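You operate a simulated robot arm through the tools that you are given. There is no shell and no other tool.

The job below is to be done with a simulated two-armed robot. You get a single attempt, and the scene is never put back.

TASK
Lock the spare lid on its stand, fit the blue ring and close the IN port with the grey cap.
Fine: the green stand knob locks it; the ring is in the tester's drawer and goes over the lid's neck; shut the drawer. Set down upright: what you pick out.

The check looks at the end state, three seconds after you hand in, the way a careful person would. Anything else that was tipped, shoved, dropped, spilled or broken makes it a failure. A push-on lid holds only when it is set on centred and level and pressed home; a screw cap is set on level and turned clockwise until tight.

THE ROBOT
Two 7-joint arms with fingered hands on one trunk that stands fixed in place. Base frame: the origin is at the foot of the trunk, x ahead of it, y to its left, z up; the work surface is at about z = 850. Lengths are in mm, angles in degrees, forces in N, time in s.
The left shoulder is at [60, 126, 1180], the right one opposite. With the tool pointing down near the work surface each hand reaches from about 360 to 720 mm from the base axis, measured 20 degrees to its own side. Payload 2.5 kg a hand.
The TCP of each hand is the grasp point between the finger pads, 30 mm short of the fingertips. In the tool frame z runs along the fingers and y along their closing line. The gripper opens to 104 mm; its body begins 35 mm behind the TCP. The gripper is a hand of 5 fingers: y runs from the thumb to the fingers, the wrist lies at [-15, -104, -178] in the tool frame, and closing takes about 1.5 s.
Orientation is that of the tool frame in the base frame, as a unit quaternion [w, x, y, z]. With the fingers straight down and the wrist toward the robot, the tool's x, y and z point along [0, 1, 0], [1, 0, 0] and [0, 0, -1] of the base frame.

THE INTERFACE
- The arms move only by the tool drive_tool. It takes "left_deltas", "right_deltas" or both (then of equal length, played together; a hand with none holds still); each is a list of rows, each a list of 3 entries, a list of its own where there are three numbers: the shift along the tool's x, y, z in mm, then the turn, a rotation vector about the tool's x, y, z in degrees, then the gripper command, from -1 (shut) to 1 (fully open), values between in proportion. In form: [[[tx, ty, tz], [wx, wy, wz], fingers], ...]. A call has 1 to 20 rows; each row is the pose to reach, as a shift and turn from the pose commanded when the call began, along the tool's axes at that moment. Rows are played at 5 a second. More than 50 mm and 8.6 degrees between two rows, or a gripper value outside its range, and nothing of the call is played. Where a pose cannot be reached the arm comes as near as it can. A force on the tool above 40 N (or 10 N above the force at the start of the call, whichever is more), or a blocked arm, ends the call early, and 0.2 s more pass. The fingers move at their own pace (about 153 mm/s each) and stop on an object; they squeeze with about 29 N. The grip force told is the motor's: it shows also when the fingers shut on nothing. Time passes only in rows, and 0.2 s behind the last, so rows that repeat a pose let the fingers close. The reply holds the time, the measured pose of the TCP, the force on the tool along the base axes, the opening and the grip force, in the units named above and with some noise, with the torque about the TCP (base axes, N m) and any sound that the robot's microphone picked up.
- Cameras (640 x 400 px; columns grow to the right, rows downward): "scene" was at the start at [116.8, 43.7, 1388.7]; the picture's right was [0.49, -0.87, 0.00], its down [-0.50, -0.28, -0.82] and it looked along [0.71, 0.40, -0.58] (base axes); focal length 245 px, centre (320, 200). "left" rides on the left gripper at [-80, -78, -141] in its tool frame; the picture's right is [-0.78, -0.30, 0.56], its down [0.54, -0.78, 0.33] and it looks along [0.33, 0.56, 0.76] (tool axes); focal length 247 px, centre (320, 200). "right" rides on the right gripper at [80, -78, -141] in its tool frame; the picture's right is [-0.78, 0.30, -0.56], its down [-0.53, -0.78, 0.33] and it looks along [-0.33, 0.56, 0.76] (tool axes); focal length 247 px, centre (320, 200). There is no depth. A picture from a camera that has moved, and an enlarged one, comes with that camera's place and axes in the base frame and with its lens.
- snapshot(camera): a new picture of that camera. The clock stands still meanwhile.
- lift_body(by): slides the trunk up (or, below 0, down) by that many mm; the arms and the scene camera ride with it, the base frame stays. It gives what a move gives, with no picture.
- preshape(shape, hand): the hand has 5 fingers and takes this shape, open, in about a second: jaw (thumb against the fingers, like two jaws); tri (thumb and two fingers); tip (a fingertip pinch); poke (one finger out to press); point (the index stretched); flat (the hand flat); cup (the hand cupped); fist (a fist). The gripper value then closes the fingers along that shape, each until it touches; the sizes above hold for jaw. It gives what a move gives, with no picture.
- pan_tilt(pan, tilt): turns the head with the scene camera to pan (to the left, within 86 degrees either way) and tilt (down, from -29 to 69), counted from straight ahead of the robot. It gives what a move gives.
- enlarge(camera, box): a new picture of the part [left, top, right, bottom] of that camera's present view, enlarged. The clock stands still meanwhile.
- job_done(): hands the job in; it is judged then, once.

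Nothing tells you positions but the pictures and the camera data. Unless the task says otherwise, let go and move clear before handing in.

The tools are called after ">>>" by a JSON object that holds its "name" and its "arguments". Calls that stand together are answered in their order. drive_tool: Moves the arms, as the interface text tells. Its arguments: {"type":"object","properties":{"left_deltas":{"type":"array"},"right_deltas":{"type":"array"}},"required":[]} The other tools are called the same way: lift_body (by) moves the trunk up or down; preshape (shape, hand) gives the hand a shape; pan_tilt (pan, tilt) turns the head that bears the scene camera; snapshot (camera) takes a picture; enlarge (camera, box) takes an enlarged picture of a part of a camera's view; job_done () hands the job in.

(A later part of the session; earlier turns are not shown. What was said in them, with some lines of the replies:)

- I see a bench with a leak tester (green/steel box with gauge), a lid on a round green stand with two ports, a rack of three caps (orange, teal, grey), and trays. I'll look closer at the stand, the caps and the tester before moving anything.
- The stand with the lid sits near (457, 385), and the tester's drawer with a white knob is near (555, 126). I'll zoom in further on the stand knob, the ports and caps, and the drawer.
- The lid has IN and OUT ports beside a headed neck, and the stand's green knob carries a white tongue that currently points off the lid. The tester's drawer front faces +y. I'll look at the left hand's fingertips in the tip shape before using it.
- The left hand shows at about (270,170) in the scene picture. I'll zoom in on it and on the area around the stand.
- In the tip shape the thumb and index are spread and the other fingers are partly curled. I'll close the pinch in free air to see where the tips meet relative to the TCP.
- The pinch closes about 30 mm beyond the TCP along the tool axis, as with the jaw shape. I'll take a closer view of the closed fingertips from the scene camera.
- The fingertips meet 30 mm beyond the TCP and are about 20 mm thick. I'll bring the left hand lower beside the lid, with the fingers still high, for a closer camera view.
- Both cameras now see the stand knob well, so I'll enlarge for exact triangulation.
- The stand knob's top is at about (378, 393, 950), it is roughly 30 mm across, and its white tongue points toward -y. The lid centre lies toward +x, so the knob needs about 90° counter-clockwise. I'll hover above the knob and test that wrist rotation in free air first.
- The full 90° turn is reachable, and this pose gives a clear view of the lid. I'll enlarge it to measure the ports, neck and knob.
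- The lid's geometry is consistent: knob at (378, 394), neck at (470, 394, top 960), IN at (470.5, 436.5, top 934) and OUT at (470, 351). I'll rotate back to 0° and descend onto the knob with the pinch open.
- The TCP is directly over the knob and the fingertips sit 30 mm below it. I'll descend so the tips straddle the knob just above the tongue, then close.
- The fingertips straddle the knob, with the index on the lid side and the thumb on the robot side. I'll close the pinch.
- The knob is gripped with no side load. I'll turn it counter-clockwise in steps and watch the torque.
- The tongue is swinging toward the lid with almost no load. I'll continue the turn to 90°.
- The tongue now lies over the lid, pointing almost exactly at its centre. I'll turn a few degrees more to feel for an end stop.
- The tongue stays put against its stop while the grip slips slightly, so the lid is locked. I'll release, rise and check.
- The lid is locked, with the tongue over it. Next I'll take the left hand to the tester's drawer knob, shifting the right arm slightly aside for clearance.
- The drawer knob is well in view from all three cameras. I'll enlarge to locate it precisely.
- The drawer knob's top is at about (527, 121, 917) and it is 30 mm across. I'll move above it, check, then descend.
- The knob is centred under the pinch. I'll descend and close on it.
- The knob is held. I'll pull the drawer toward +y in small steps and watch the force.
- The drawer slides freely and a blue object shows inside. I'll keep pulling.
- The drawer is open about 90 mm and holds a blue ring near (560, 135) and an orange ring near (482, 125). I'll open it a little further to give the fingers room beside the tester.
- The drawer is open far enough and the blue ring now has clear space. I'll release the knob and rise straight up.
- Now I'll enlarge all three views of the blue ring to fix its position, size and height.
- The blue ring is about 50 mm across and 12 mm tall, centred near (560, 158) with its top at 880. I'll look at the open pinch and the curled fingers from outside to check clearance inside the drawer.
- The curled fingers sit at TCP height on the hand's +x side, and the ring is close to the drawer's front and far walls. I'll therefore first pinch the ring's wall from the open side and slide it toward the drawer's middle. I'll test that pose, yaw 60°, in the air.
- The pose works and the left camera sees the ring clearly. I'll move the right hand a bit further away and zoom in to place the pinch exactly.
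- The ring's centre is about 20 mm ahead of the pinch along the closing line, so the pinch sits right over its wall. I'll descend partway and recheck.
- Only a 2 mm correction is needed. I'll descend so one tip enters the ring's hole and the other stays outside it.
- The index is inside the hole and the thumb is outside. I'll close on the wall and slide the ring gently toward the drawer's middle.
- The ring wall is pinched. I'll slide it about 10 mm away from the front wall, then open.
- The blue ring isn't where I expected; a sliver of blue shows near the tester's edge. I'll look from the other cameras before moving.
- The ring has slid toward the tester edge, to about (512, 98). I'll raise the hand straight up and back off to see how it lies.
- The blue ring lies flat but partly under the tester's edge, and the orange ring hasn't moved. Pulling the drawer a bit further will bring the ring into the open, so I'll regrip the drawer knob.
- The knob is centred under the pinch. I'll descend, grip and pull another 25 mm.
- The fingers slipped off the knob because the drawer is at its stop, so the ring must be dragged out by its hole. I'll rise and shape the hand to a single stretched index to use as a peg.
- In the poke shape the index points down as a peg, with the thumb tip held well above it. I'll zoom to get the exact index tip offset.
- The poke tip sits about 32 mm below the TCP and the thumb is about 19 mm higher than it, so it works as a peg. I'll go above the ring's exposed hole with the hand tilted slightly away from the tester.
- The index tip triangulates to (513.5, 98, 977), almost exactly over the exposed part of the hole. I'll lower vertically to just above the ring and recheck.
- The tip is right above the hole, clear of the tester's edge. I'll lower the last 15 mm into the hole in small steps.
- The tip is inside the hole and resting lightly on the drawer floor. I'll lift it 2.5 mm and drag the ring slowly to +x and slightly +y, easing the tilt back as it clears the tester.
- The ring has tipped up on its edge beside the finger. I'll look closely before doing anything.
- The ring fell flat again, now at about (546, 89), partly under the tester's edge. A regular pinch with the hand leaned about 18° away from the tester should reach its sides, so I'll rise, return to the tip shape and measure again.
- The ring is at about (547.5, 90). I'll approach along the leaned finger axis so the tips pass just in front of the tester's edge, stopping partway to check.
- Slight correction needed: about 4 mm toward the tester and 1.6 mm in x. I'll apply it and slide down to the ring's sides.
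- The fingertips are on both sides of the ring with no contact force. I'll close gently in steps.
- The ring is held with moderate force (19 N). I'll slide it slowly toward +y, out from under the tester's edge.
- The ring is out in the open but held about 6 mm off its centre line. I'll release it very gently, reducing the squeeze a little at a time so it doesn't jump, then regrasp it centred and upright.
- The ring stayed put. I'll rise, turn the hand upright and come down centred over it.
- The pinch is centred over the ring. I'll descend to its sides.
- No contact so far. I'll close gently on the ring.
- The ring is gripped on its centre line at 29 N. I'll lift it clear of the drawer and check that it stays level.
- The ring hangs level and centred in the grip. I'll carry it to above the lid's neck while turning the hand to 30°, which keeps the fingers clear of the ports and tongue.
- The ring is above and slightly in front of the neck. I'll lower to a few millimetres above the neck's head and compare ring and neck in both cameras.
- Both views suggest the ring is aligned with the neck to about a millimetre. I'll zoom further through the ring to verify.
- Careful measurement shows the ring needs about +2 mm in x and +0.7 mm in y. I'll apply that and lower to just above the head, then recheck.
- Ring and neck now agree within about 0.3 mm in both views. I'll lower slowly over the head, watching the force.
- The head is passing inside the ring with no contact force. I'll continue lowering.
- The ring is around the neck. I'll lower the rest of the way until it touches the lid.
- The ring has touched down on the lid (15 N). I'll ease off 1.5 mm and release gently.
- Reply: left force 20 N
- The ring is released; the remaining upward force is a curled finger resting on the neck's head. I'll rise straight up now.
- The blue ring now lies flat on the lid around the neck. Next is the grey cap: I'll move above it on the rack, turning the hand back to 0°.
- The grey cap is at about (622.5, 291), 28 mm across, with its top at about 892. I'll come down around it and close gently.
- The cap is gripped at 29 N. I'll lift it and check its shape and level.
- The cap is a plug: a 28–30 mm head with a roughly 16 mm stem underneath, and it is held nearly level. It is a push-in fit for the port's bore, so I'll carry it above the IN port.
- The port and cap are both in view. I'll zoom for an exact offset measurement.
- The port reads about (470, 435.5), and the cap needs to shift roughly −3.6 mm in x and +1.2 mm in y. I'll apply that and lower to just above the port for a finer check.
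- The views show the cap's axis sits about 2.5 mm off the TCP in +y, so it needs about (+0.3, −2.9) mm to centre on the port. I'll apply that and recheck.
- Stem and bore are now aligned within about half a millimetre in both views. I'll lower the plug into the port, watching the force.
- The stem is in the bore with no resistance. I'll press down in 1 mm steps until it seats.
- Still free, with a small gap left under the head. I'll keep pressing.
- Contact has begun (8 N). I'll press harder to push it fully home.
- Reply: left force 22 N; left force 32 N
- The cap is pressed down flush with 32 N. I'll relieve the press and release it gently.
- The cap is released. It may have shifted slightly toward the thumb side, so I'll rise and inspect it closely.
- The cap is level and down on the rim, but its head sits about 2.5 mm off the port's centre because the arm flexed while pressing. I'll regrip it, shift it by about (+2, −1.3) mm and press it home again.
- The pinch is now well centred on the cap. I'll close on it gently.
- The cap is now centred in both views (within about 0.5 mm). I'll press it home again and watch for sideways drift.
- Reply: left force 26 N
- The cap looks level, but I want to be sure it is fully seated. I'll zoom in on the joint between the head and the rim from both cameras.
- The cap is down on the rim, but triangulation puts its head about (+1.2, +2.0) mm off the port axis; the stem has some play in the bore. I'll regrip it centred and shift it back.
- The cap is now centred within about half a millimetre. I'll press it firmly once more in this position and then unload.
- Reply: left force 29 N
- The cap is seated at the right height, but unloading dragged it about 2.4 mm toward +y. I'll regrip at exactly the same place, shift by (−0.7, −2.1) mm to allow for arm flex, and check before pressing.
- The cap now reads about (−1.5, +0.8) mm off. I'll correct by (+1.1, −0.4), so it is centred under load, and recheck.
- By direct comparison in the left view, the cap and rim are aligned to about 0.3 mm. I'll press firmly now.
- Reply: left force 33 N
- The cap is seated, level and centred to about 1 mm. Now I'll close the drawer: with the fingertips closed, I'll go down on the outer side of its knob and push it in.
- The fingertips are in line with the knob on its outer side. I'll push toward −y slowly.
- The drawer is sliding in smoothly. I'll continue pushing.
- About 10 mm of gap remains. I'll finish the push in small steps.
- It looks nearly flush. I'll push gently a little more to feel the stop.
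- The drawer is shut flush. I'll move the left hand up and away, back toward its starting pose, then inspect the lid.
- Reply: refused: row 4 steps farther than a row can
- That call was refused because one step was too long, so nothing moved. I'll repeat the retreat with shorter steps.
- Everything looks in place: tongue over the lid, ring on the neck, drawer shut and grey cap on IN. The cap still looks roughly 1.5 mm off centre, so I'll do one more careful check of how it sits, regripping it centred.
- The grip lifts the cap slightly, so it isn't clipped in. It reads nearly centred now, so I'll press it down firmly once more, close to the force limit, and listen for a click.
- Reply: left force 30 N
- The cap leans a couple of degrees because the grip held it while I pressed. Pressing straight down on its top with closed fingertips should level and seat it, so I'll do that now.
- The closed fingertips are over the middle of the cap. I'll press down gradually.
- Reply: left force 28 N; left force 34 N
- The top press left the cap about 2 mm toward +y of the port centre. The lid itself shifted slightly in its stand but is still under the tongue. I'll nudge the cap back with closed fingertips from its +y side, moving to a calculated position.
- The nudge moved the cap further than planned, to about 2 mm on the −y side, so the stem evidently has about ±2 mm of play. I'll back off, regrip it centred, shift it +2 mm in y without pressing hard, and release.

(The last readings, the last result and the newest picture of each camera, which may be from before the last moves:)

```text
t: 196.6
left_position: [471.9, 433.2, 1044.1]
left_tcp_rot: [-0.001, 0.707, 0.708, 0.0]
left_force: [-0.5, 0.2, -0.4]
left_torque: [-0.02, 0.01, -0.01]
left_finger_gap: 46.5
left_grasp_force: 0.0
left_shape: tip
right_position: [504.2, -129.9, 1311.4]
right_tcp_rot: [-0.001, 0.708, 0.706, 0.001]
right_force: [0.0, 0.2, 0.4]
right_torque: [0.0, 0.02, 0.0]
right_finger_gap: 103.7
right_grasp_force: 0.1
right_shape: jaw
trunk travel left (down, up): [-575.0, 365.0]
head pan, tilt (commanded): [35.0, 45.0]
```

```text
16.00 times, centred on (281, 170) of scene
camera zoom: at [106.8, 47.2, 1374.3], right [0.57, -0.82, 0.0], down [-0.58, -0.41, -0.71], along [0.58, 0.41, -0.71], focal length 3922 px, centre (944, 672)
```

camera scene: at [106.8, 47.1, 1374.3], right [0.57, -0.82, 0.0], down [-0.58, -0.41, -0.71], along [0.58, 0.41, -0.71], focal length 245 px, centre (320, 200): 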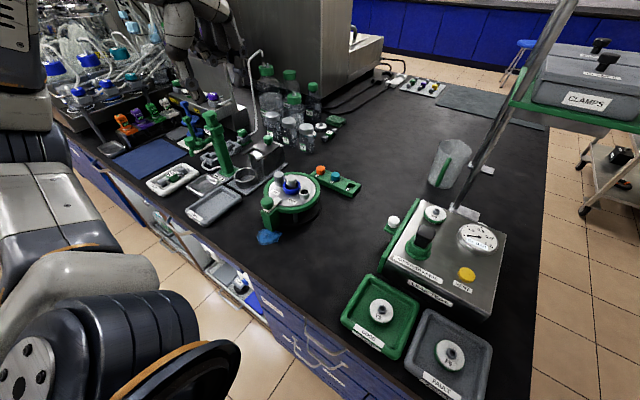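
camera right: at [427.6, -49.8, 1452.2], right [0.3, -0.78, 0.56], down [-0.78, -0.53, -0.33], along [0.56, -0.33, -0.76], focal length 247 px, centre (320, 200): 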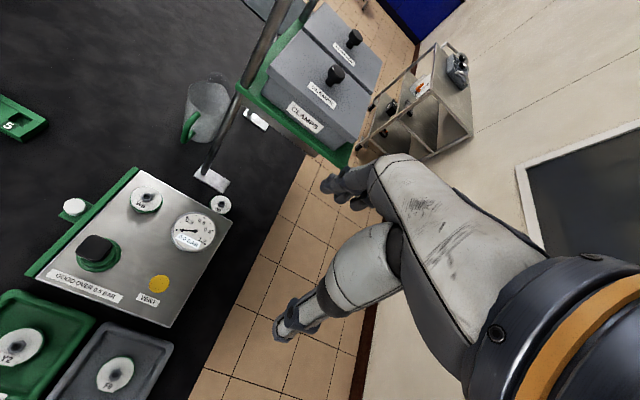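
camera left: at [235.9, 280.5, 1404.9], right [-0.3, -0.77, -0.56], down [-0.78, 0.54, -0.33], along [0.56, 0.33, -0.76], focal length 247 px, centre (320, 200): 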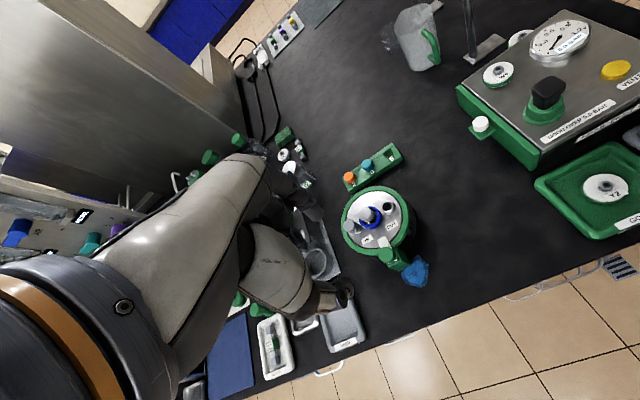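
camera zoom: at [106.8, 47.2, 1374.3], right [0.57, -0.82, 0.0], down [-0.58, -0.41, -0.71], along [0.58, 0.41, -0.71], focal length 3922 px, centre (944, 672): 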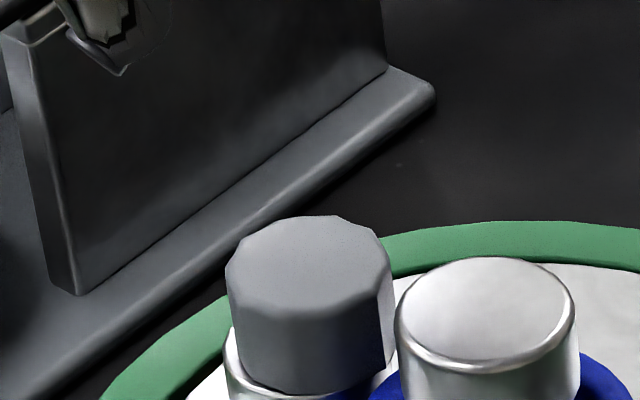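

>>> {"name": "drive_tool", "arguments": {"left_deltas": [[[0.3, 0.6, 25], [0, 0, 0], -0.1], [[0.3, 0.6, 50], [0, 0, 0], -0.1], [[0.3, 0.6, 66], [0, 0, 0], -0.1], [[0.3, 0.6, 73], [0, 0, 0], -0.1], [[0.3, 0.6, 73], [0, 0, 0], -0.15], [[0.3, 0.6, 73], [0, 0, 0], -0.3], [[0.3, 0.6, 73], [0, 0, 0], -0.42], [[0.3, 0.6, 73], [0, 0, 0], -0.5], [[0.3, 0.6, 73], [0, 0, 0], -0.54], [[0.3, 0.6, 73], [0, 0, 0], -0.57], [[0.3, 0.6, 73], [0, 0, 0], -0.6], [[0.3, 0.6, 73], [0, 0, 0], -0.62], [[0.3, 0.6, 73], [0, 0, 0], -0.64], [[0.3, 0.6, 73], [0, 0, 0], -0.64]]}}

>>> {"name": "enlarge", "arguments": {"camera": "left", "box": [300, 200, 380, 280]}}

>>> {"name": "enlarge", "arguments": {"camera": "scene", "box": [266, 158, 296, 183]}}

```text
t: 199.6
left_position: [471.5, 434.6, 971.0]
left_tcp_rot: [-0.001, 0.707, 0.707, 0.0]
left_force: [-0.3, -0.4, 0.6]
left_torque: [0.02, -0.03, -0.01]
left_finger_gap: 20.0
left_grasp_force: 0.0
left_shape: tip
right_position: [504.5, -130.0, 1310.9]
right_tcp_rot: [-0.001, 0.708, 0.707, 0.001]
right_force: [0.4, -0.2, -0.1]
right_torque: [0.01, 0.02, 0.03]
right_finger_gap: 103.4
right_grasp_force: 0.1
right_shape: jaw
trunk travel left (down, up): [-575.0, 365.0]
head pan, tilt (commanded): [35.0, 45.0]
```

```text
5.00 times, centred on (340, 240) of left
camera zoom: at [394.8, 353.9, 1112.2], right [-0.3, -0.78, -0.56], down [-0.78, 0.54, -0.33], along [0.56, 0.33, -0.76], focal length 1235 px, centre (220, 0)
```

zoom: 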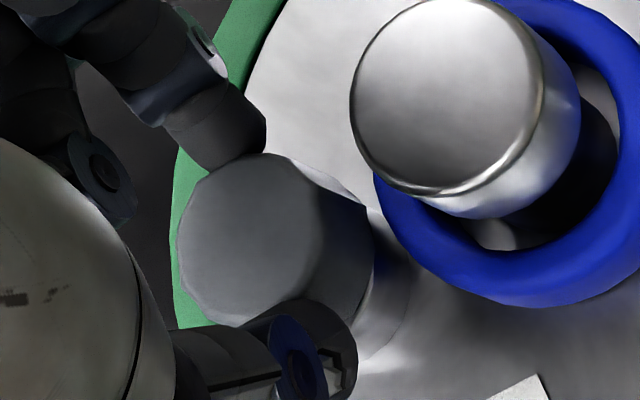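

```text
16.00 times, centred on (281, 170) of scene
camera zoom: at [106.8, 47.1, 1374.4], right [0.57, -0.82, 0.0], down [-0.58, -0.41, -0.71], along [0.58, 0.41, -0.71], focal length 3922 px, centre (944, 672)
```

zoom: 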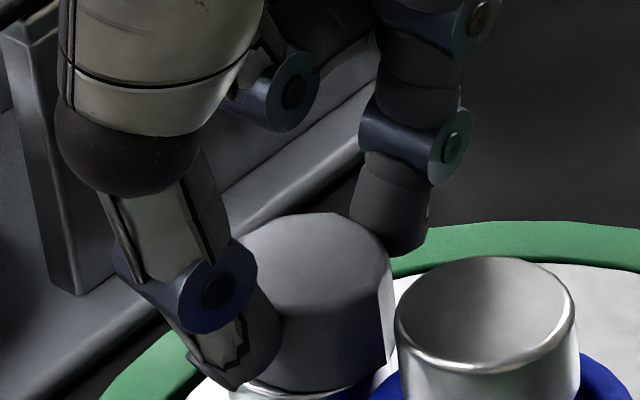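

>>> {"name": "drive_tool", "arguments": {"left_deltas": [[[0, 0, 0], [0, 0, 0], -0.66], [[0, 0, 0], [0, 0, 0], -0.67], [[0.6, 0, 0], [0, 0, 0], -0.68], [[1.2, 0, 0], [0, 0, 0], -0.68], [[1.9, 0, 0], [0, 0, 0], -0.68], [[1.9, 0, 0], [0, 0, 0], -0.68]]}}

>>> {"name": "enlarge", "arguments": {"camera": "left", "box": [300, 200, 380, 280]}}

>>> {"name": "enlarge", "arguments": {"camera": "scene", "box": [266, 158, 296, 183]}}

```text
t: 201.0
left_position: [472.6, 435.6, 971.0]
left_tcp_rot: [-0.001, 0.707, 0.707, 0.0]
left_force: [-0.1, -1.1, 1.5]
left_torque: [-0.03, -0.03, -0.01]
left_finger_gap: 17.9
left_grasp_force: 0.1
left_shape: tip
right_position: [504.6, -130.9, 1310.0]
right_tcp_rot: [0.0, 0.707, 0.707, 0.0]
right_force: [0.0, -0.6, -0.2]
right_torque: [-0.04, 0.05, 0.02]
right_finger_gap: 103.8
right_grasp_force: 0.0
right_shape: jaw
trunk travel left (down, up): [-575.0, 365.0]
head pan, tilt (commanded): [35.0, 45.0]
```

```text
5.00 times, centred on (340, 240) of left
camera zoom: at [395.3, 355.9, 1112.1], right [-0.3, -0.78, -0.56], down [-0.78, 0.54, -0.33], along [0.56, 0.33, -0.76], focal length 1235 px, centre (220, 0)
```

zoom: 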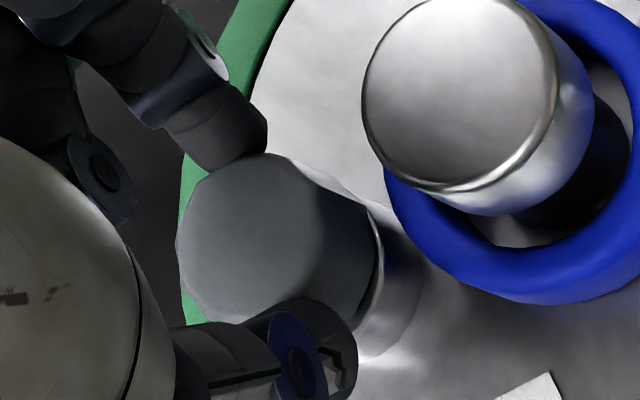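

```text
16.00 times, centred on (281, 170) of scene
camera zoom: at [106.7, 47.0, 1374.4], right [0.57, -0.82, 0.0], down [-0.58, -0.41, -0.71], along [0.58, 0.41, -0.71], focal length 3922 px, centre (944, 672)
```

zoom: 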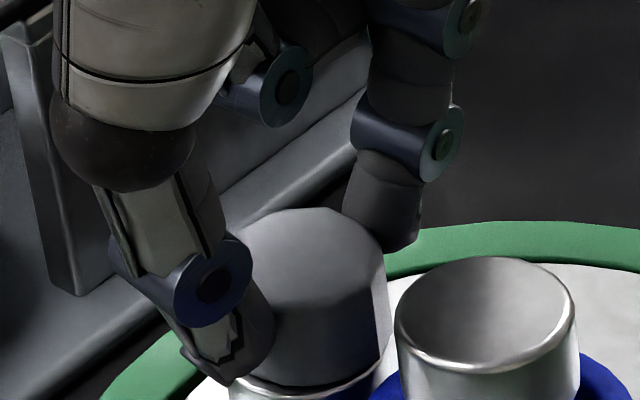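

>>> {"name": "drive_tool", "arguments": {"left_deltas": [[[0, 0, 0], [0, 0, 0], -0.7], [[0.7, 0, 0], [0, 0, 0], -0.71], [[1.5, 0, 0], [0, 0, 0], -0.71], [[1.5, 0, 0], [0, 0, 0], -0.71]]}}

>>> {"name": "enlarge", "arguments": {"camera": "left", "box": [300, 200, 380, 280]}}

>>> {"name": "enlarge", "arguments": {"camera": "scene", "box": [266, 158, 296, 183]}}

```text
t: 202.0
left_position: [473.1, 438.4, 971.8]
left_tcp_rot: [-0.001, 0.708, 0.707, 0.001]
left_force: [-1.7, -1.5, 0.5]
left_torque: [-0.05, 0.13, 0.02]
left_finger_gap: 19.7
left_grasp_force: 29.0
left_shape: tip
right_position: [504.4, -130.3, 1311.2]
right_tcp_rot: [0.0, 0.707, 0.707, 0.0]
right_force: [0.4, 0.3, 0.4]
right_torque: [-0.01, 0.0, -0.06]
right_finger_gap: 103.7
right_grasp_force: 0.1
right_shape: jaw
trunk travel left (down, up): [-575.0, 365.0]
head pan, tilt (commanded): [35.0, 45.0]
```

```text
5.00 times, centred on (340, 240) of left
camera zoom: at [395.6, 357.2, 1111.9], right [-0.3, -0.78, -0.56], down [-0.78, 0.54, -0.33], along [0.56, 0.33, -0.76], focal length 1235 px, centre (220, 0)
```

zoom: 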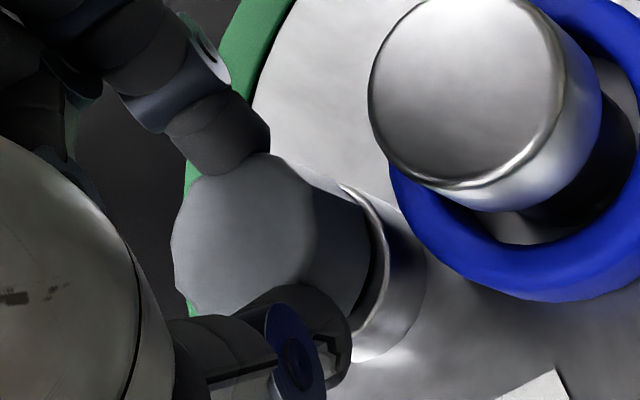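

```text
16.00 times, centred on (281, 170) of scene
camera zoom: at [106.6, 47.0, 1374.4], right [0.57, -0.82, 0.0], down [-0.58, -0.41, -0.71], along [0.58, 0.41, -0.71], focal length 3922 px, centre (944, 672)
```

zoom: 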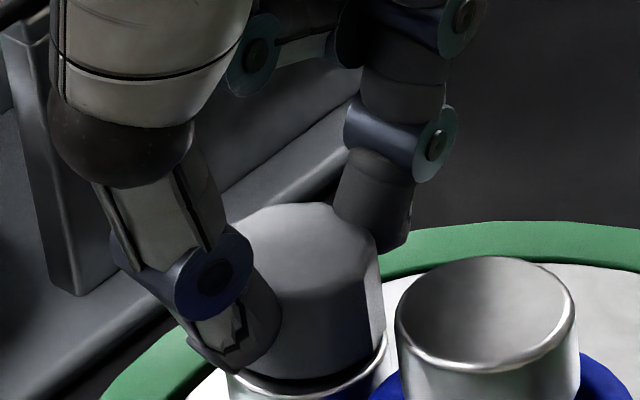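

>>> {"name": "drive_tool", "arguments": {"left_deltas": [[[0.8, -0.5, 0], [0, 0, 0], -0.72], [[0.8, -0.5, 1.2], [0, 0, 0], -0.72], [[0.8, -0.5, 2.4], [0, 0, 0], -0.72], [[0.8, -0.5, 3.2], [0, 0, 0], -0.72], [[0.8, -0.5, 3.2], [0, 0, 0], -0.72]]}}

>>> {"name": "enlarge", "arguments": {"camera": "left", "box": [300, 200, 380, 280]}}

>>> {"name": "enlarge", "arguments": {"camera": "scene", "box": [266, 158, 296, 183]}}

```text
t: 203.2
left_position: [471.9, 438.4, 969.6]
left_tcp_rot: [0.001, 0.707, 0.708, 0.002]
left_force: [0.5, -4.0, 9.5]
left_torque: [-0.06, -0.05, -0.05]
left_finger_gap: 19.7
left_grasp_force: 29.1
left_shape: tip
right_position: [504.4, -131.3, 1311.7]
right_tcp_rot: [-0.001, 0.708, 0.707, 0.0]
right_force: [-0.4, -0.2, -0.1]
right_torque: [0.0, -0.01, 0.0]
right_finger_gap: 103.6
right_grasp_force: 0.0
right_shape: jaw
trunk travel left (down, up): [-575.0, 365.0]
head pan, tilt (commanded): [35.0, 45.0]
```

```text
5.00 times, centred on (340, 240) of left
camera zoom: at [394.0, 357.6, 1110.3], right [-0.29, -0.77, -0.56], down [-0.78, 0.54, -0.33], along [0.56, 0.34, -0.76], focal length 1235 px, centre (220, 0)
```

zoom: 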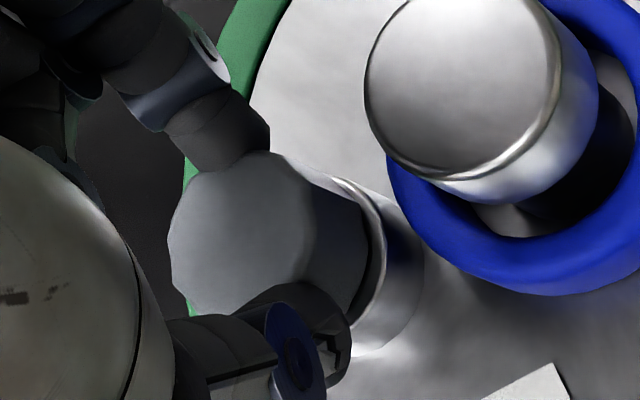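

```text
16.00 times, centred on (281, 170) of scene
camera zoom: at [106.1, 46.0, 1374.6], right [0.57, -0.82, 0.0], down [-0.58, -0.4, -0.71], along [0.58, 0.41, -0.71], focal length 3922 px, centre (944, 672)
```

zoom: 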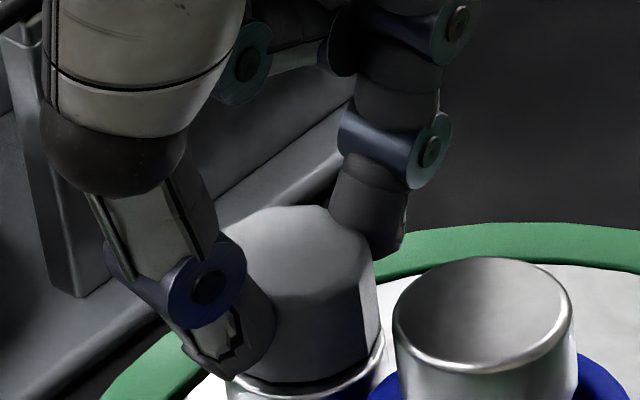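

Aligned within half a millimetre in both views. I'll unload (taking out the small sideways strain) and release very gently.

>>> {"name": "drive_tool", "arguments": {"left_deltas": [[[-0.2, 0, -1], [0, 0, 0], -0.72], [[-0.4, 0, -2], [0, 0, 0], -0.71], [[-0.4, 0, -2], [0, 0, 0], -0.7], [[-0.4, 0, -2], [0, 0, 0], -0.69], [[-0.4, 0, -2], [0, 0, 0], -0.68], [[-0.4, 0, -2], [0, 0, 0], -0.67], [[-0.4, 0, -2], [0, 0, 0], -0.66], [[-0.4, 0, -2], [0, 0, 0], -0.65], [[-0.4, 0, -2], [0, 0, 0], -0.64], [[-0.4, 0, -2], [0, 0, 0], -0.63], [[-0.4, 0, -2], [0, 0, 0], -0.62], [[-0.4, 0, -2], [0, 0, 0], -0.61], [[-0.4, 0, -2], [0, 0, 0], -0.6], [[-0.4, 0, -2], [0, 0, 0], -0.59], [[-0.4, 0, -2], [0, 0, 0], -0.57], [[-0.4, 0, -2], [0, 0, 0], -0.54], [[-0.4, 0, -2], [0, 0, 0], -0.5], [[-0.4, 0, -2], [0, 0, 0], -0.4], [[-0.4, 0, -2], [0, 0, 0], -0.25], [[-0.4, 0, -2], [0, 0, 0], -0.1]]}}

>>> {"name": "drive_tool", "arguments": {"left_deltas": [[[0, 0, -10], [0, 0, 0], -0.1], [[0, 0, -30], [0, 0, 0], -0.1], [[0, 0, -55], [0, 0, 0], -0.1], [[0, 0, -75], [0, 0, 0], -0.1], [[0, 0, -75], [0, 0, 0], -0.1]]}}

>>> {"name": "enlarge", "arguments": {"camera": "scene", "box": [266, 158, 296, 183]}}

>>> {"name": "enlarge", "arguments": {"camera": "left", "box": [355, 235, 405, 285]}}

```text
t: 207.4
left_position: [471.8, 437.7, 970.6]
left_tcp_rot: [-0.001, 0.707, 0.707, 0.001]
left_force: [-0.1, 0.0, 0.7]
left_torque: [0.02, 0.03, 0.0]
left_finger_gap: 46.7
left_grasp_force: 0.1
left_shape: tip
right_position: [503.9, -128.8, 1310.8]
right_tcp_rot: [0.0, 0.707, 0.707, 0.0]
right_force: [0.6, 0.8, 0.9]
right_torque: [-0.02, 0.01, 0.0]
right_finger_gap: 103.4
right_grasp_force: 0.0
right_shape: jaw
trunk travel left (down, up): [-575.0, 365.0]
head pan, tilt (commanded): [35.0, 45.0]
```

```text
t: 208.6
left_position: [473.1, 436.7, 1044.6]
left_tcp_rot: [0.0, 0.707, 0.707, 0.001]
left_force: [0.5, -0.3, 0.8]
left_torque: [0.01, -0.03, -0.02]
left_finger_gap: 46.5
left_grasp_force: 0.1
left_shape: tip
right_position: [505.2, -130.7, 1311.3]
right_tcp_rot: [0.0, 0.707, 0.707, 0.0]
right_force: [-0.2, 0.0, 0.5]
right_torque: [0.01, -0.01, -0.02]
right_finger_gap: 103.7
right_grasp_force: 0.1
right_shape: jaw
trunk travel left (down, up): [-575.0, 365.0]
head pan, tilt (commanded): [35.0, 45.0]
```

```text
16.00 times, centred on (281, 170) of scene
camera zoom: at [106.8, 47.2, 1374.3], right [0.57, -0.82, 0.0], down [-0.58, -0.41, -0.71], along [0.58, 0.41, -0.71], focal length 3922 px, centre (944, 672)
```

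zoom: 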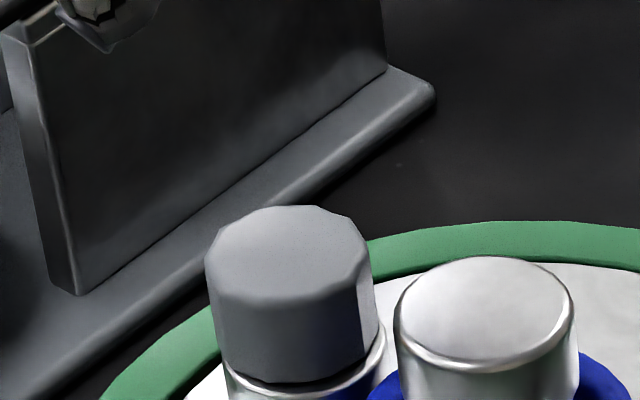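

```text
8.00 times, centred on (380, 260) of left
camera zoom: at [395.4, 357.1, 1186.4], right [-0.3, -0.77, -0.56], down [-0.78, 0.54, -0.33], along [0.56, 0.34, -0.76], focal length 1976 px, centre (-160, -280)
```

zoom: 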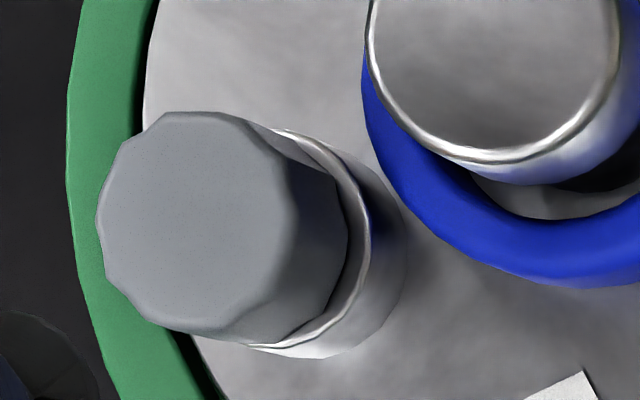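

The cap is centred but looks slightly raised on one side after gripping. After the earlier side nudge it had dropped flush, so I'll nudge it again very precisely from the +y side by about 1.7 mm so it drops level near the centre.

>>> {"name": "drive_tool", "arguments": {"left_deltas": [[[10, -0.5, 0], [0, 0, 0], -1], [[20, -1.1, 0], [0, 0, 0], -1], [[29, -1.1, 0], [0, 0, 0], -1], [[29, -1.1, 0], [0, 0, 0], -1], [[29, -1.1, 30], [0, 0, 0], -1], [[29, -1.1, 55], [0, 0, 0], -1], [[29, -1.1, 72], [0, 0, 0], -1], [[29, -1.1, 77], [0, 0, 0], -1], [[29, -1.1, 77], [0, 0, 0], -1]]}}

>>> {"name": "drive_tool", "arguments": {"left_deltas": [[[-2, 0, 0], [0, 0, 0], -1], [[-3.5, 0, 0], [0, 0, 0], -1], [[-4.5, 0, 0], [0, 0, 0], -1], [[-5.3, 0, 0], [0, 0, 0], -1], [[-5.3, 0, 0], [0, 0, 0], -1]]}}

>>> {"name": "enlarge", "arguments": {"camera": "scene", "box": [266, 158, 296, 183]}}

>>> {"name": "enlarge", "arguments": {"camera": "left", "box": [300, 200, 400, 300]}}

```text
t: 210.6
left_position: [471.0, 467.9, 969.9]
left_tcp_rot: [-0.001, 0.708, 0.707, 0.0]
left_force: [0.8, 0.2, 0.4]
left_torque: [-0.04, 0.0, 0.03]
left_finger_gap: 0.0
left_grasp_force: 29.0
left_shape: tip
right_position: [504.7, -129.8, 1311.1]
right_tcp_rot: [-0.001, 0.707, 0.707, 0.0]
right_force: [-0.2, -0.5, 0.5]
right_torque: [0.01, 0.0, 0.02]
right_finger_gap: 103.5
right_grasp_force: 0.0
right_shape: jaw
trunk travel left (down, up): [-575.0, 365.0]
head pan, tilt (commanded): [35.0, 45.0]
```

```text
t: 211.8
left_position: [470.7, 462.0, 968.3]
left_tcp_rot: [0.0, 0.707, 0.707, 0.001]
left_force: [0.2, -0.5, -0.1]
left_torque: [0.03, -0.01, 0.02]
left_finger_gap: 0.0
left_grasp_force: 28.9
left_shape: tip
right_position: [505.3, -129.7, 1310.4]
right_tcp_rot: [0.0, 0.707, 0.707, 0.0]
right_force: [-0.7, 0.1, 0.9]
right_torque: [-0.01, -0.02, 0.0]
right_finger_gap: 103.5
right_grasp_force: 0.0
right_shape: jaw
trunk travel left (down, up): [-575.0, 365.0]
head pan, tilt (commanded): [35.0, 45.0]
```

```text
16.00 times, centred on (281, 170) of scene
camera zoom: at [106.8, 47.1, 1374.3], right [0.57, -0.82, 0.0], down [-0.58, -0.41, -0.71], along [0.58, 0.41, -0.71], focal length 3922 px, centre (944, 672)
```

zoom: 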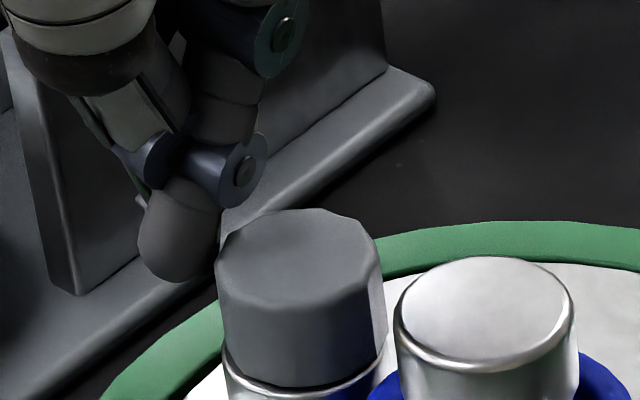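

```text
4.00 times, centred on (350, 250) of left
camera zoom: at [393.7, 381.4, 1109.3], right [-0.3, -0.78, -0.56], down [-0.78, 0.54, -0.33], along [0.56, 0.33, -0.76], focal length 988 px, centre (200, 0)
```

zoom: 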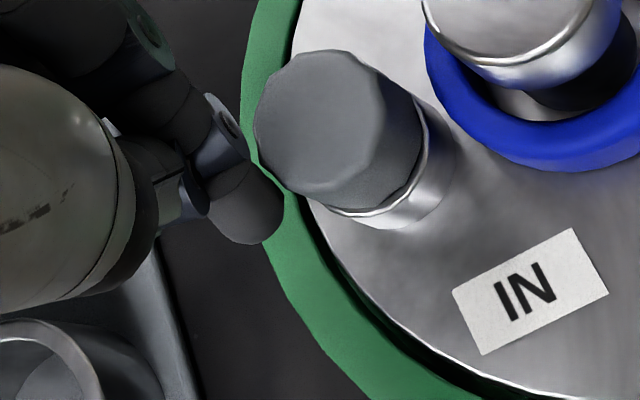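

The cap is now level, flush and centred to within about half a millimetre. I'll back the fingers off sideways, rise and retreat.

>>> {"name": "drive_tool", "arguments": {"left_deltas": [[[3, 0, 0], [0, 0, 0], -1], [[7, 0, 0], [0, 0, 0], -1], [[10, 0, -5], [0, 0, 0], -1], [[10, 0, -30], [0, 0, 0], -1], [[10, 0, -60], [0, 0, 0], -1], [[10, -5, -90], [0, 0, 0], -0.8], [[5, -20, -125], [0, 0, 0], -0.5], [[-5, -45, -160], [0, 0, 0], -0.3], [[-20, -75, -195], [0, 0, 0], 0], [[-40, -105, -225], [0, 0, 0], 0], [[-60, -130, -255], [0, 0, 0], 0], [[-80, -150, -280], [0, 0, 0], 0], [[-100, -157, -295], [0, 0, 0], 0], [[-100, -157, -295], [0, 0, 0], 0]]}}

>>> {"name": "snapshot", "arguments": {"camera": "scene"}}

>>> {"name": "enlarge", "arguments": {"camera": "scene", "box": [250, 155, 330, 235]}}

>>> {"name": "enlarge", "arguments": {"camera": "scene", "box": [266, 160, 296, 185]}}

>>> {"name": "enlarge", "arguments": {"camera": "left", "box": [325, 180, 415, 280]}}

```text
t: 214.8
left_position: [313.8, 360.6, 1262.1]
left_tcp_rot: [-0.001, 0.707, 0.708, 0.0]
left_force: [-1.3, -0.6, 0.1]
left_torque: [-0.01, 0.0, 0.0]
left_finger_gap: 51.8
left_grasp_force: 0.1
left_shape: tip
right_position: [503.8, -130.9, 1313.0]
right_tcp_rot: [0.0, 0.707, 0.707, 0.001]
right_force: [0.2, -0.8, 0.1]
right_torque: [-0.03, 0.01, 0.03]
right_finger_gap: 103.8
right_grasp_force: 0.0
right_shape: jaw
trunk travel left (down, up): [-575.0, 365.0]
head pan, tilt (commanded): [35.0, 45.0]
```

```text
taken
camera scene: at [105.7, 47.0, 1374.4], right [0.57, -0.82, 0.0], down [-0.58, -0.41, -0.71], along [0.58, 0.41, -0.71], focal length 245 px, centre (320, 200)
```

scene: 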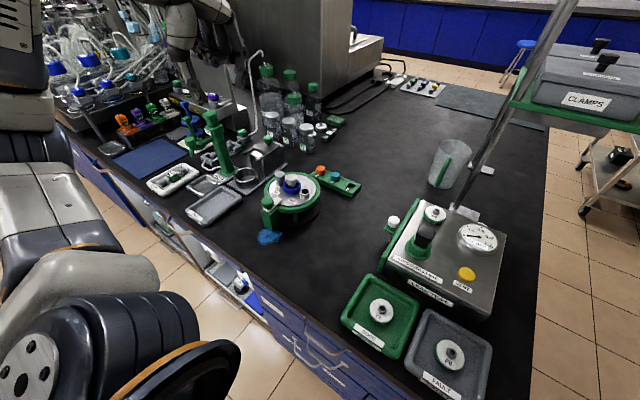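

```text
5.00 times, centred on (290, 195) of scene
camera zoom: at [105.7, 47.0, 1374.4], right [0.57, -0.82, 0.0], down [-0.58, -0.41, -0.71], along [0.58, 0.41, -0.71], focal length 1226 px, centre (470, 225)
```

zoom: 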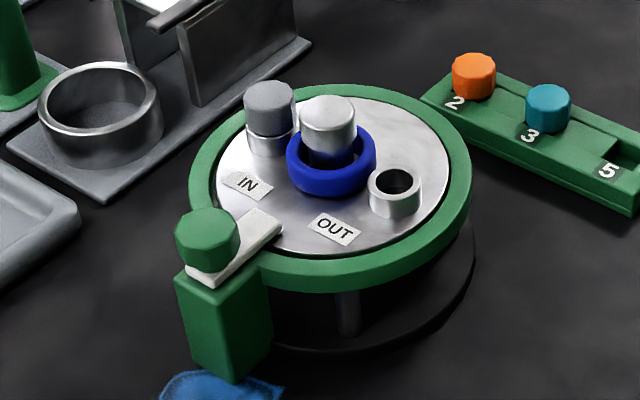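

```text
16.00 times, centred on (281, 172) of scene
camera zoom: at [105.7, 47.0, 1374.4], right [0.57, -0.82, 0.0], down [-0.58, -0.41, -0.71], along [0.58, 0.41, -0.71], focal length 3922 px, centre (944, 640)
```

zoom: 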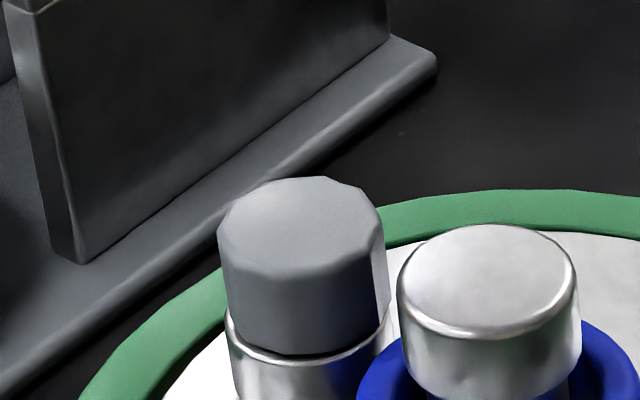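

```text
4.00 times, centred on (370, 230) of left
camera zoom: at [236.4, 279.9, 1404.1], right [-0.3, -0.78, -0.56], down [-0.78, 0.54, -0.33], along [0.56, 0.33, -0.76], focal length 988 px, centre (120, 80)
```

zoom: 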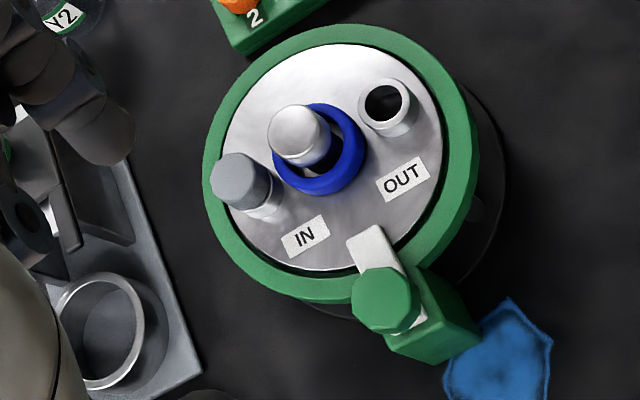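

The cap now sits level and centred on the port. As a last step I'll give it one straight, moderate push on its top, so it is definitely pressed home while centred.

>>> {"name": "drive_tool", "arguments": {"left_deltas": [[[10, 22, 28], [0, 0, 0], -0.3], [[20, 44, 56], [0, 0, 0], -0.6], [[30, 66, 86], [0, 0, 0], -1], [[41, 88, 116], [0, 0, 0], -1], [[52, 110, 146], [0, 0, 0], -1], [[63, 132, 176], [0, 0, 0], -1], [[72, 152, 204], [0, 0, 0], -1], [[75.9, 158.8, 222], [0, 0, 0], -1], [[75.9, 158.8, 240], [0, 0, 0], -1], [[75.9, 158.8, 258], [0, 0, 0], -1], [[75.9, 158.8, 272], [0, 0, 0], -1], [[75.9, 158.8, 272], [0, 0, 0], -1]]}}

>>> {"name": "enlarge", "arguments": {"camera": "left", "box": [290, 190, 390, 290]}}

>>> {"name": "enlarge", "arguments": {"camera": "scene", "box": [260, 150, 300, 185]}}

```text
t: 217.4
left_position: [473.7, 438.0, 991.7]
left_tcp_rot: [0.0, 0.707, 0.707, 0.001]
left_force: [-0.3, -0.7, 0.1]
left_torque: [0.0, -0.01, 0.03]
left_finger_gap: 0.1
left_grasp_force: 28.5
left_shape: tip
right_position: [504.8, -130.0, 1311.0]
right_tcp_rot: [0.0, 0.707, 0.707, 0.0]
right_force: [0.5, 0.6, 0.4]
right_torque: [0.0, 0.02, -0.01]
right_finger_gap: 103.5
right_grasp_force: 0.0
right_shape: jaw
trunk travel left (down, up): [-575.0, 365.0]
head pan, tilt (commanded): [35.0, 45.0]
```

```text
4.00 times, centred on (340, 240) of left
camera zoom: at [394.9, 357.2, 1131.8], right [-0.3, -0.78, -0.56], down [-0.78, 0.54, -0.33], along [0.56, 0.34, -0.76], focal length 988 px, centre (240, 40)
```

zoom: 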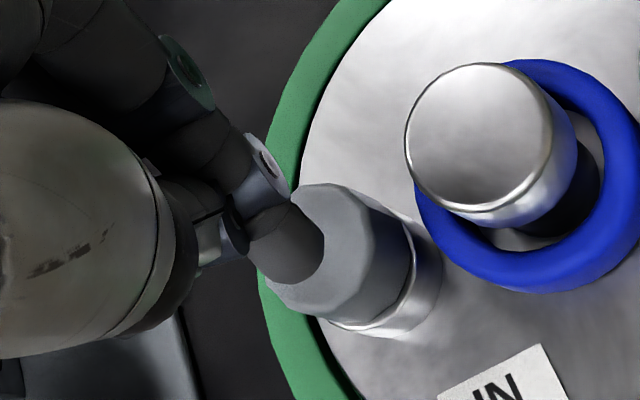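

```text
11.43 times, centred on (280, 168) of scene
camera zoom: at [106.8, 47.1, 1374.3], right [0.57, -0.82, 0.0], down [-0.58, -0.41, -0.71], along [0.58, 0.41, -0.71], focal length 2801 px, centre (777, 571)
```

zoom: 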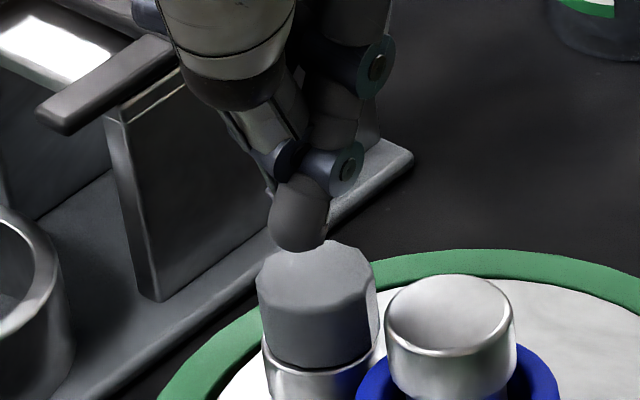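

>>> {"name": "drive_tool", "arguments": {"left_deltas": [[[0, 0, 4], [0, 0, 0], -1], [[0, 0, 8], [0, 0, 0], -1], [[0, 0, 11], [0, 0, 0], -1], [[0, 0, 13], [0, 0, 0], -1], [[0, 0, 15], [0, 0, 0], -1], [[0, 0, 17], [0, 0, 0], -1], [[0, 0, 17], [0, 0, 0], -1]]}}

>>> {"name": "enlarge", "arguments": {"camera": "scene", "box": [260, 150, 300, 185]}}

```text
t: 219.0
left_position: [472.6, 436.4, 979.5]
left_tcp_rot: [0.002, 0.707, 0.707, 0.004]
left_force: [-5.2, -0.5, 21.5]
left_torque: [0.07, 0.07, 0.01]
left_finger_gap: 0.0
left_grasp_force: 28.7
left_shape: tip
right_position: [501.9, -132.8, 1313.1]
right_tcp_rot: [-0.001, 0.707, 0.707, 0.001]
right_force: [0.9, 0.1, 0.5]
right_torque: [0.01, 0.04, 0.02]
right_finger_gap: 103.5
right_grasp_force: 0.0
right_shape: jaw
trunk travel left (down, up): [-575.0, 365.0]
head pan, tilt (commanded): [35.0, 45.0]
```

```text
11.43 times, centred on (280, 168) of scene
camera zoom: at [104.4, 45.4, 1374.9], right [0.57, -0.82, 0.0], down [-0.58, -0.4, -0.71], along [0.58, 0.41, -0.71], focal length 2801 px, centre (777, 571)
```

zoom: 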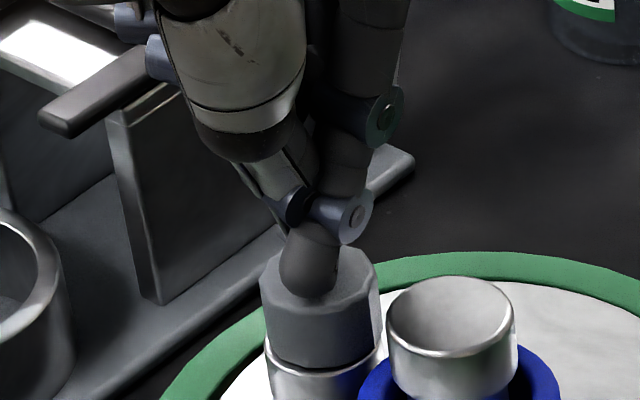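

>>> {"name": "drive_tool", "arguments": {"left_deltas": [[[0, 0, -2], [0, 0, 0], -1], [[0, 0, -4], [0, 0, 0], -1], [[0, 0, -6], [0, 0, 0], -1], [[0, 0, -10], [0, 0, 0], -1], [[0, 0, -25], [0, 0, 0], -1], [[0, 0, -50], [0, 0, 0], -1], [[0, 0, -75], [0, 0, 0], -1], [[0, 0, -75], [0, 0, 0], -1]]}}

>>> {"name": "enlarge", "arguments": {"camera": "scene", "box": [266, 158, 296, 183]}}

>>> {"name": "enlarge", "arguments": {"camera": "left", "box": [355, 235, 405, 285]}}

```text
t: 220.8
left_position: [472.6, 436.3, 1048.0]
left_tcp_rot: [0.0, 0.708, 0.706, 0.001]
left_force: [0.5, -0.2, -0.2]
left_torque: [0.01, -0.02, 0.02]
left_finger_gap: 0.0
left_grasp_force: 29.3
left_shape: tip
right_position: [505.4, -128.5, 1311.0]
right_tcp_rot: [0.0, 0.707, 0.707, 0.0]
right_force: [0.0, 0.1, 0.1]
right_torque: [0.02, 0.01, 0.02]
right_finger_gap: 103.5
right_grasp_force: 0.0
right_shape: jaw
trunk travel left (down, up): [-575.0, 365.0]
head pan, tilt (commanded): [35.0, 45.0]
```

```text
16.00 times, centred on (281, 170) of scene
camera zoom: at [106.8, 47.2, 1374.3], right [0.57, -0.82, 0.0], down [-0.58, -0.41, -0.71], along [0.58, 0.41, -0.71], focal length 3922 px, centre (944, 672)
```

zoom: 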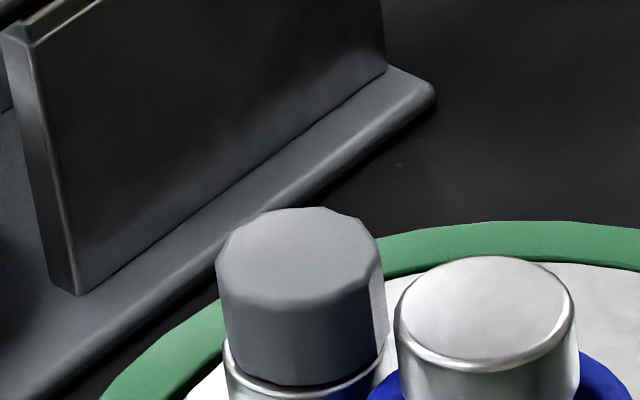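

```text
8.00 times, centred on (380, 260) of left
camera zoom: at [394.8, 356.4, 1190.2], right [-0.3, -0.78, -0.56], down [-0.78, 0.54, -0.33], along [0.56, 0.33, -0.76], focal length 1976 px, centre (-160, -280)
```

zoom: 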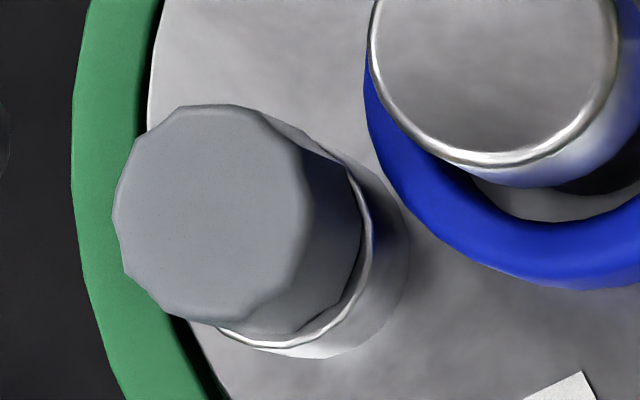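

The cap is level, seated and centred on IN. I'll retreat to the starting pose and do a final look around.

>>> {"name": "drive_tool", "arguments": {"left_deltas": [[[0, 0, -35], [0, 0, 0], -0.5], [[-5, -15, -70], [0, 0, 0], 0], [[-15, -35, -105], [0, 0, 0], 0], [[-27, -60, -135], [0, 0, 0], 0], [[-39, -85, -160], [0, 0, 0], 0], [[-51, -110, -182], [0, 0, 0], 0], [[-62, -135, -200], [0, 0, 0], 0], [[-74, -160, -214], [0, 0, 0], 0], [[-74, -160, -214], [0, 0, 0], 0], [[-74, -160, -214], [0, 0, 0], 0]]}}

>>> {"name": "snapshot", "arguments": {"camera": "scene"}}

>>> {"name": "enlarge", "arguments": {"camera": "scene", "box": [250, 155, 330, 235]}}

>>> {"name": "enlarge", "arguments": {"camera": "scene", "box": [370, 190, 500, 300]}}

>>> {"name": "snapshot", "arguments": {"camera": "left"}}

```text
t: 223.0
left_position: [312.4, 361.7, 1263.1]
left_tcp_rot: [0.0, 0.707, 0.707, 0.0]
left_force: [0.3, -1.1, 0.0]
left_torque: [0.02, 0.0, 0.0]
left_finger_gap: 51.9
left_grasp_force: 0.1
left_shape: tip
right_position: [504.4, -129.9, 1311.7]
right_tcp_rot: [0.0, 0.707, 0.707, 0.0]
right_force: [0.1, 0.2, 0.7]
right_torque: [0.01, -0.04, 0.03]
right_finger_gap: 103.4
right_grasp_force: 0.1
right_shape: jaw
trunk travel left (down, up): [-575.0, 365.0]
head pan, tilt (commanded): [35.0, 45.0]
```

```text
taken
camera scene: at [106.6, 47.1, 1374.3], right [0.57, -0.82, 0.0], down [-0.58, -0.41, -0.71], along [0.58, 0.41, -0.71], focal length 245 px, centre (320, 200)
```

scene: 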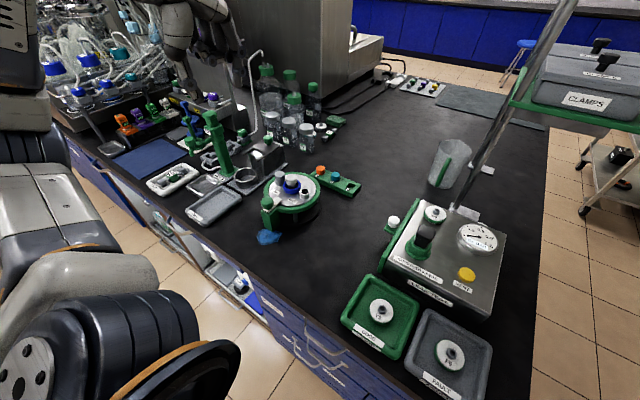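

```text
5.00 times, centred on (290, 195) of scene
camera zoom: at [106.6, 47.1, 1374.3], right [0.57, -0.82, 0.0], down [-0.58, -0.41, -0.71], along [0.58, 0.41, -0.71], focal length 1226 px, centre (470, 225)
```

zoom: 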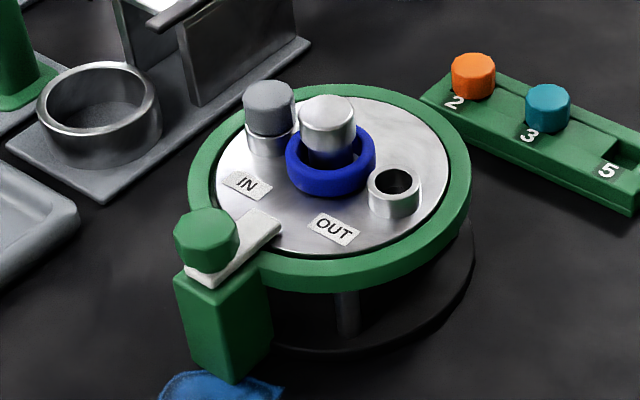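

```text
3.64 times, centred on (435, 245) of scene
camera zoom: at [106.6, 47.1, 1374.3], right [0.57, -0.82, 0.0], down [-0.58, -0.41, -0.71], along [0.58, 0.41, -0.71], focal length 891 px, centre (-98, 36)
```

zoom: 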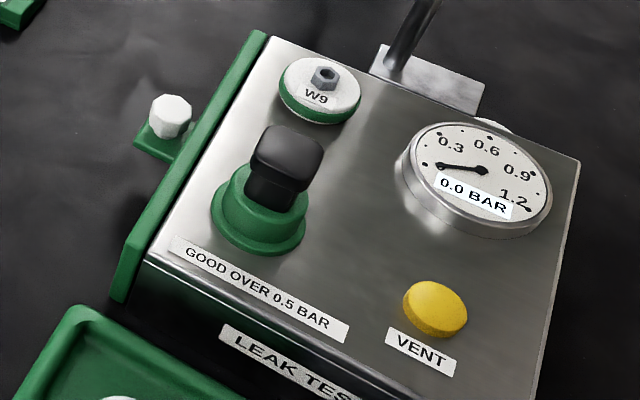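

```text
taken
camera left: at [235.2, 282.7, 1404.7], right [-0.3, -0.78, -0.56], down [-0.78, 0.54, -0.33], along [0.56, 0.33, -0.76], focal length 247 px, centre (320, 200)
```

left: 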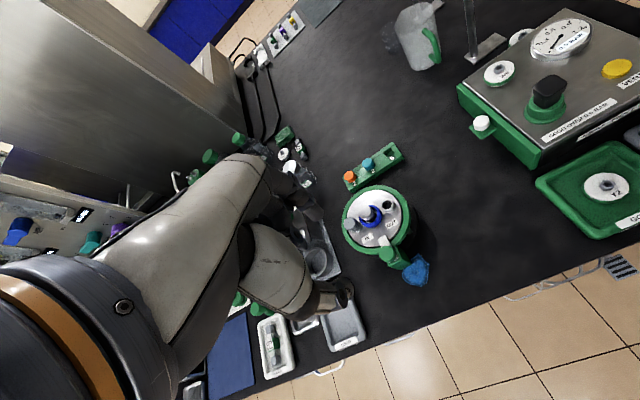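

The lid is locked by the tongue and the blue ring lies flat around its neck. The grey cap sits level and seated on IN, and the drawer is shut flush. Both hands are clear and nothing else has been disturbed, so I'm handing in.

>>> {"name": "job_done", "arguments": {}}

```text
The job is handed in.
```

I've handed the job in. In the last pictures all four parts look done, but I can't confirm that the grey cap holds.

- **Lid:** the green stand knob is turned to its stop and its white tongue lies over the lid. The lid shifted about 1.5 mm in its stand during one of the cap presses, but it is still under the tongue.
- **Ring:** the blue ring from the drawer lies flat on the lid around the neck. While I was getting it out, it slid under the tester's edge and tipped onto its side once. I recovered it inside the drawer, and the orange ring there looked unmoved.
- **Cap:** the grey cap's stem is in the IN port. It sits level and centred to about 1 mm. The stem is loose in the bore, with about 2 mm of play each way. I pressed it down several times with up to about 33 N and never felt or heard it click. After earlier presses it still lifted when gripped, so it may just be resting in place.
- **Drawer:** it is pushed in to its stop and its front is flush with the tester.

Both hands are clear, and I saw nothing else moved or knocked over.
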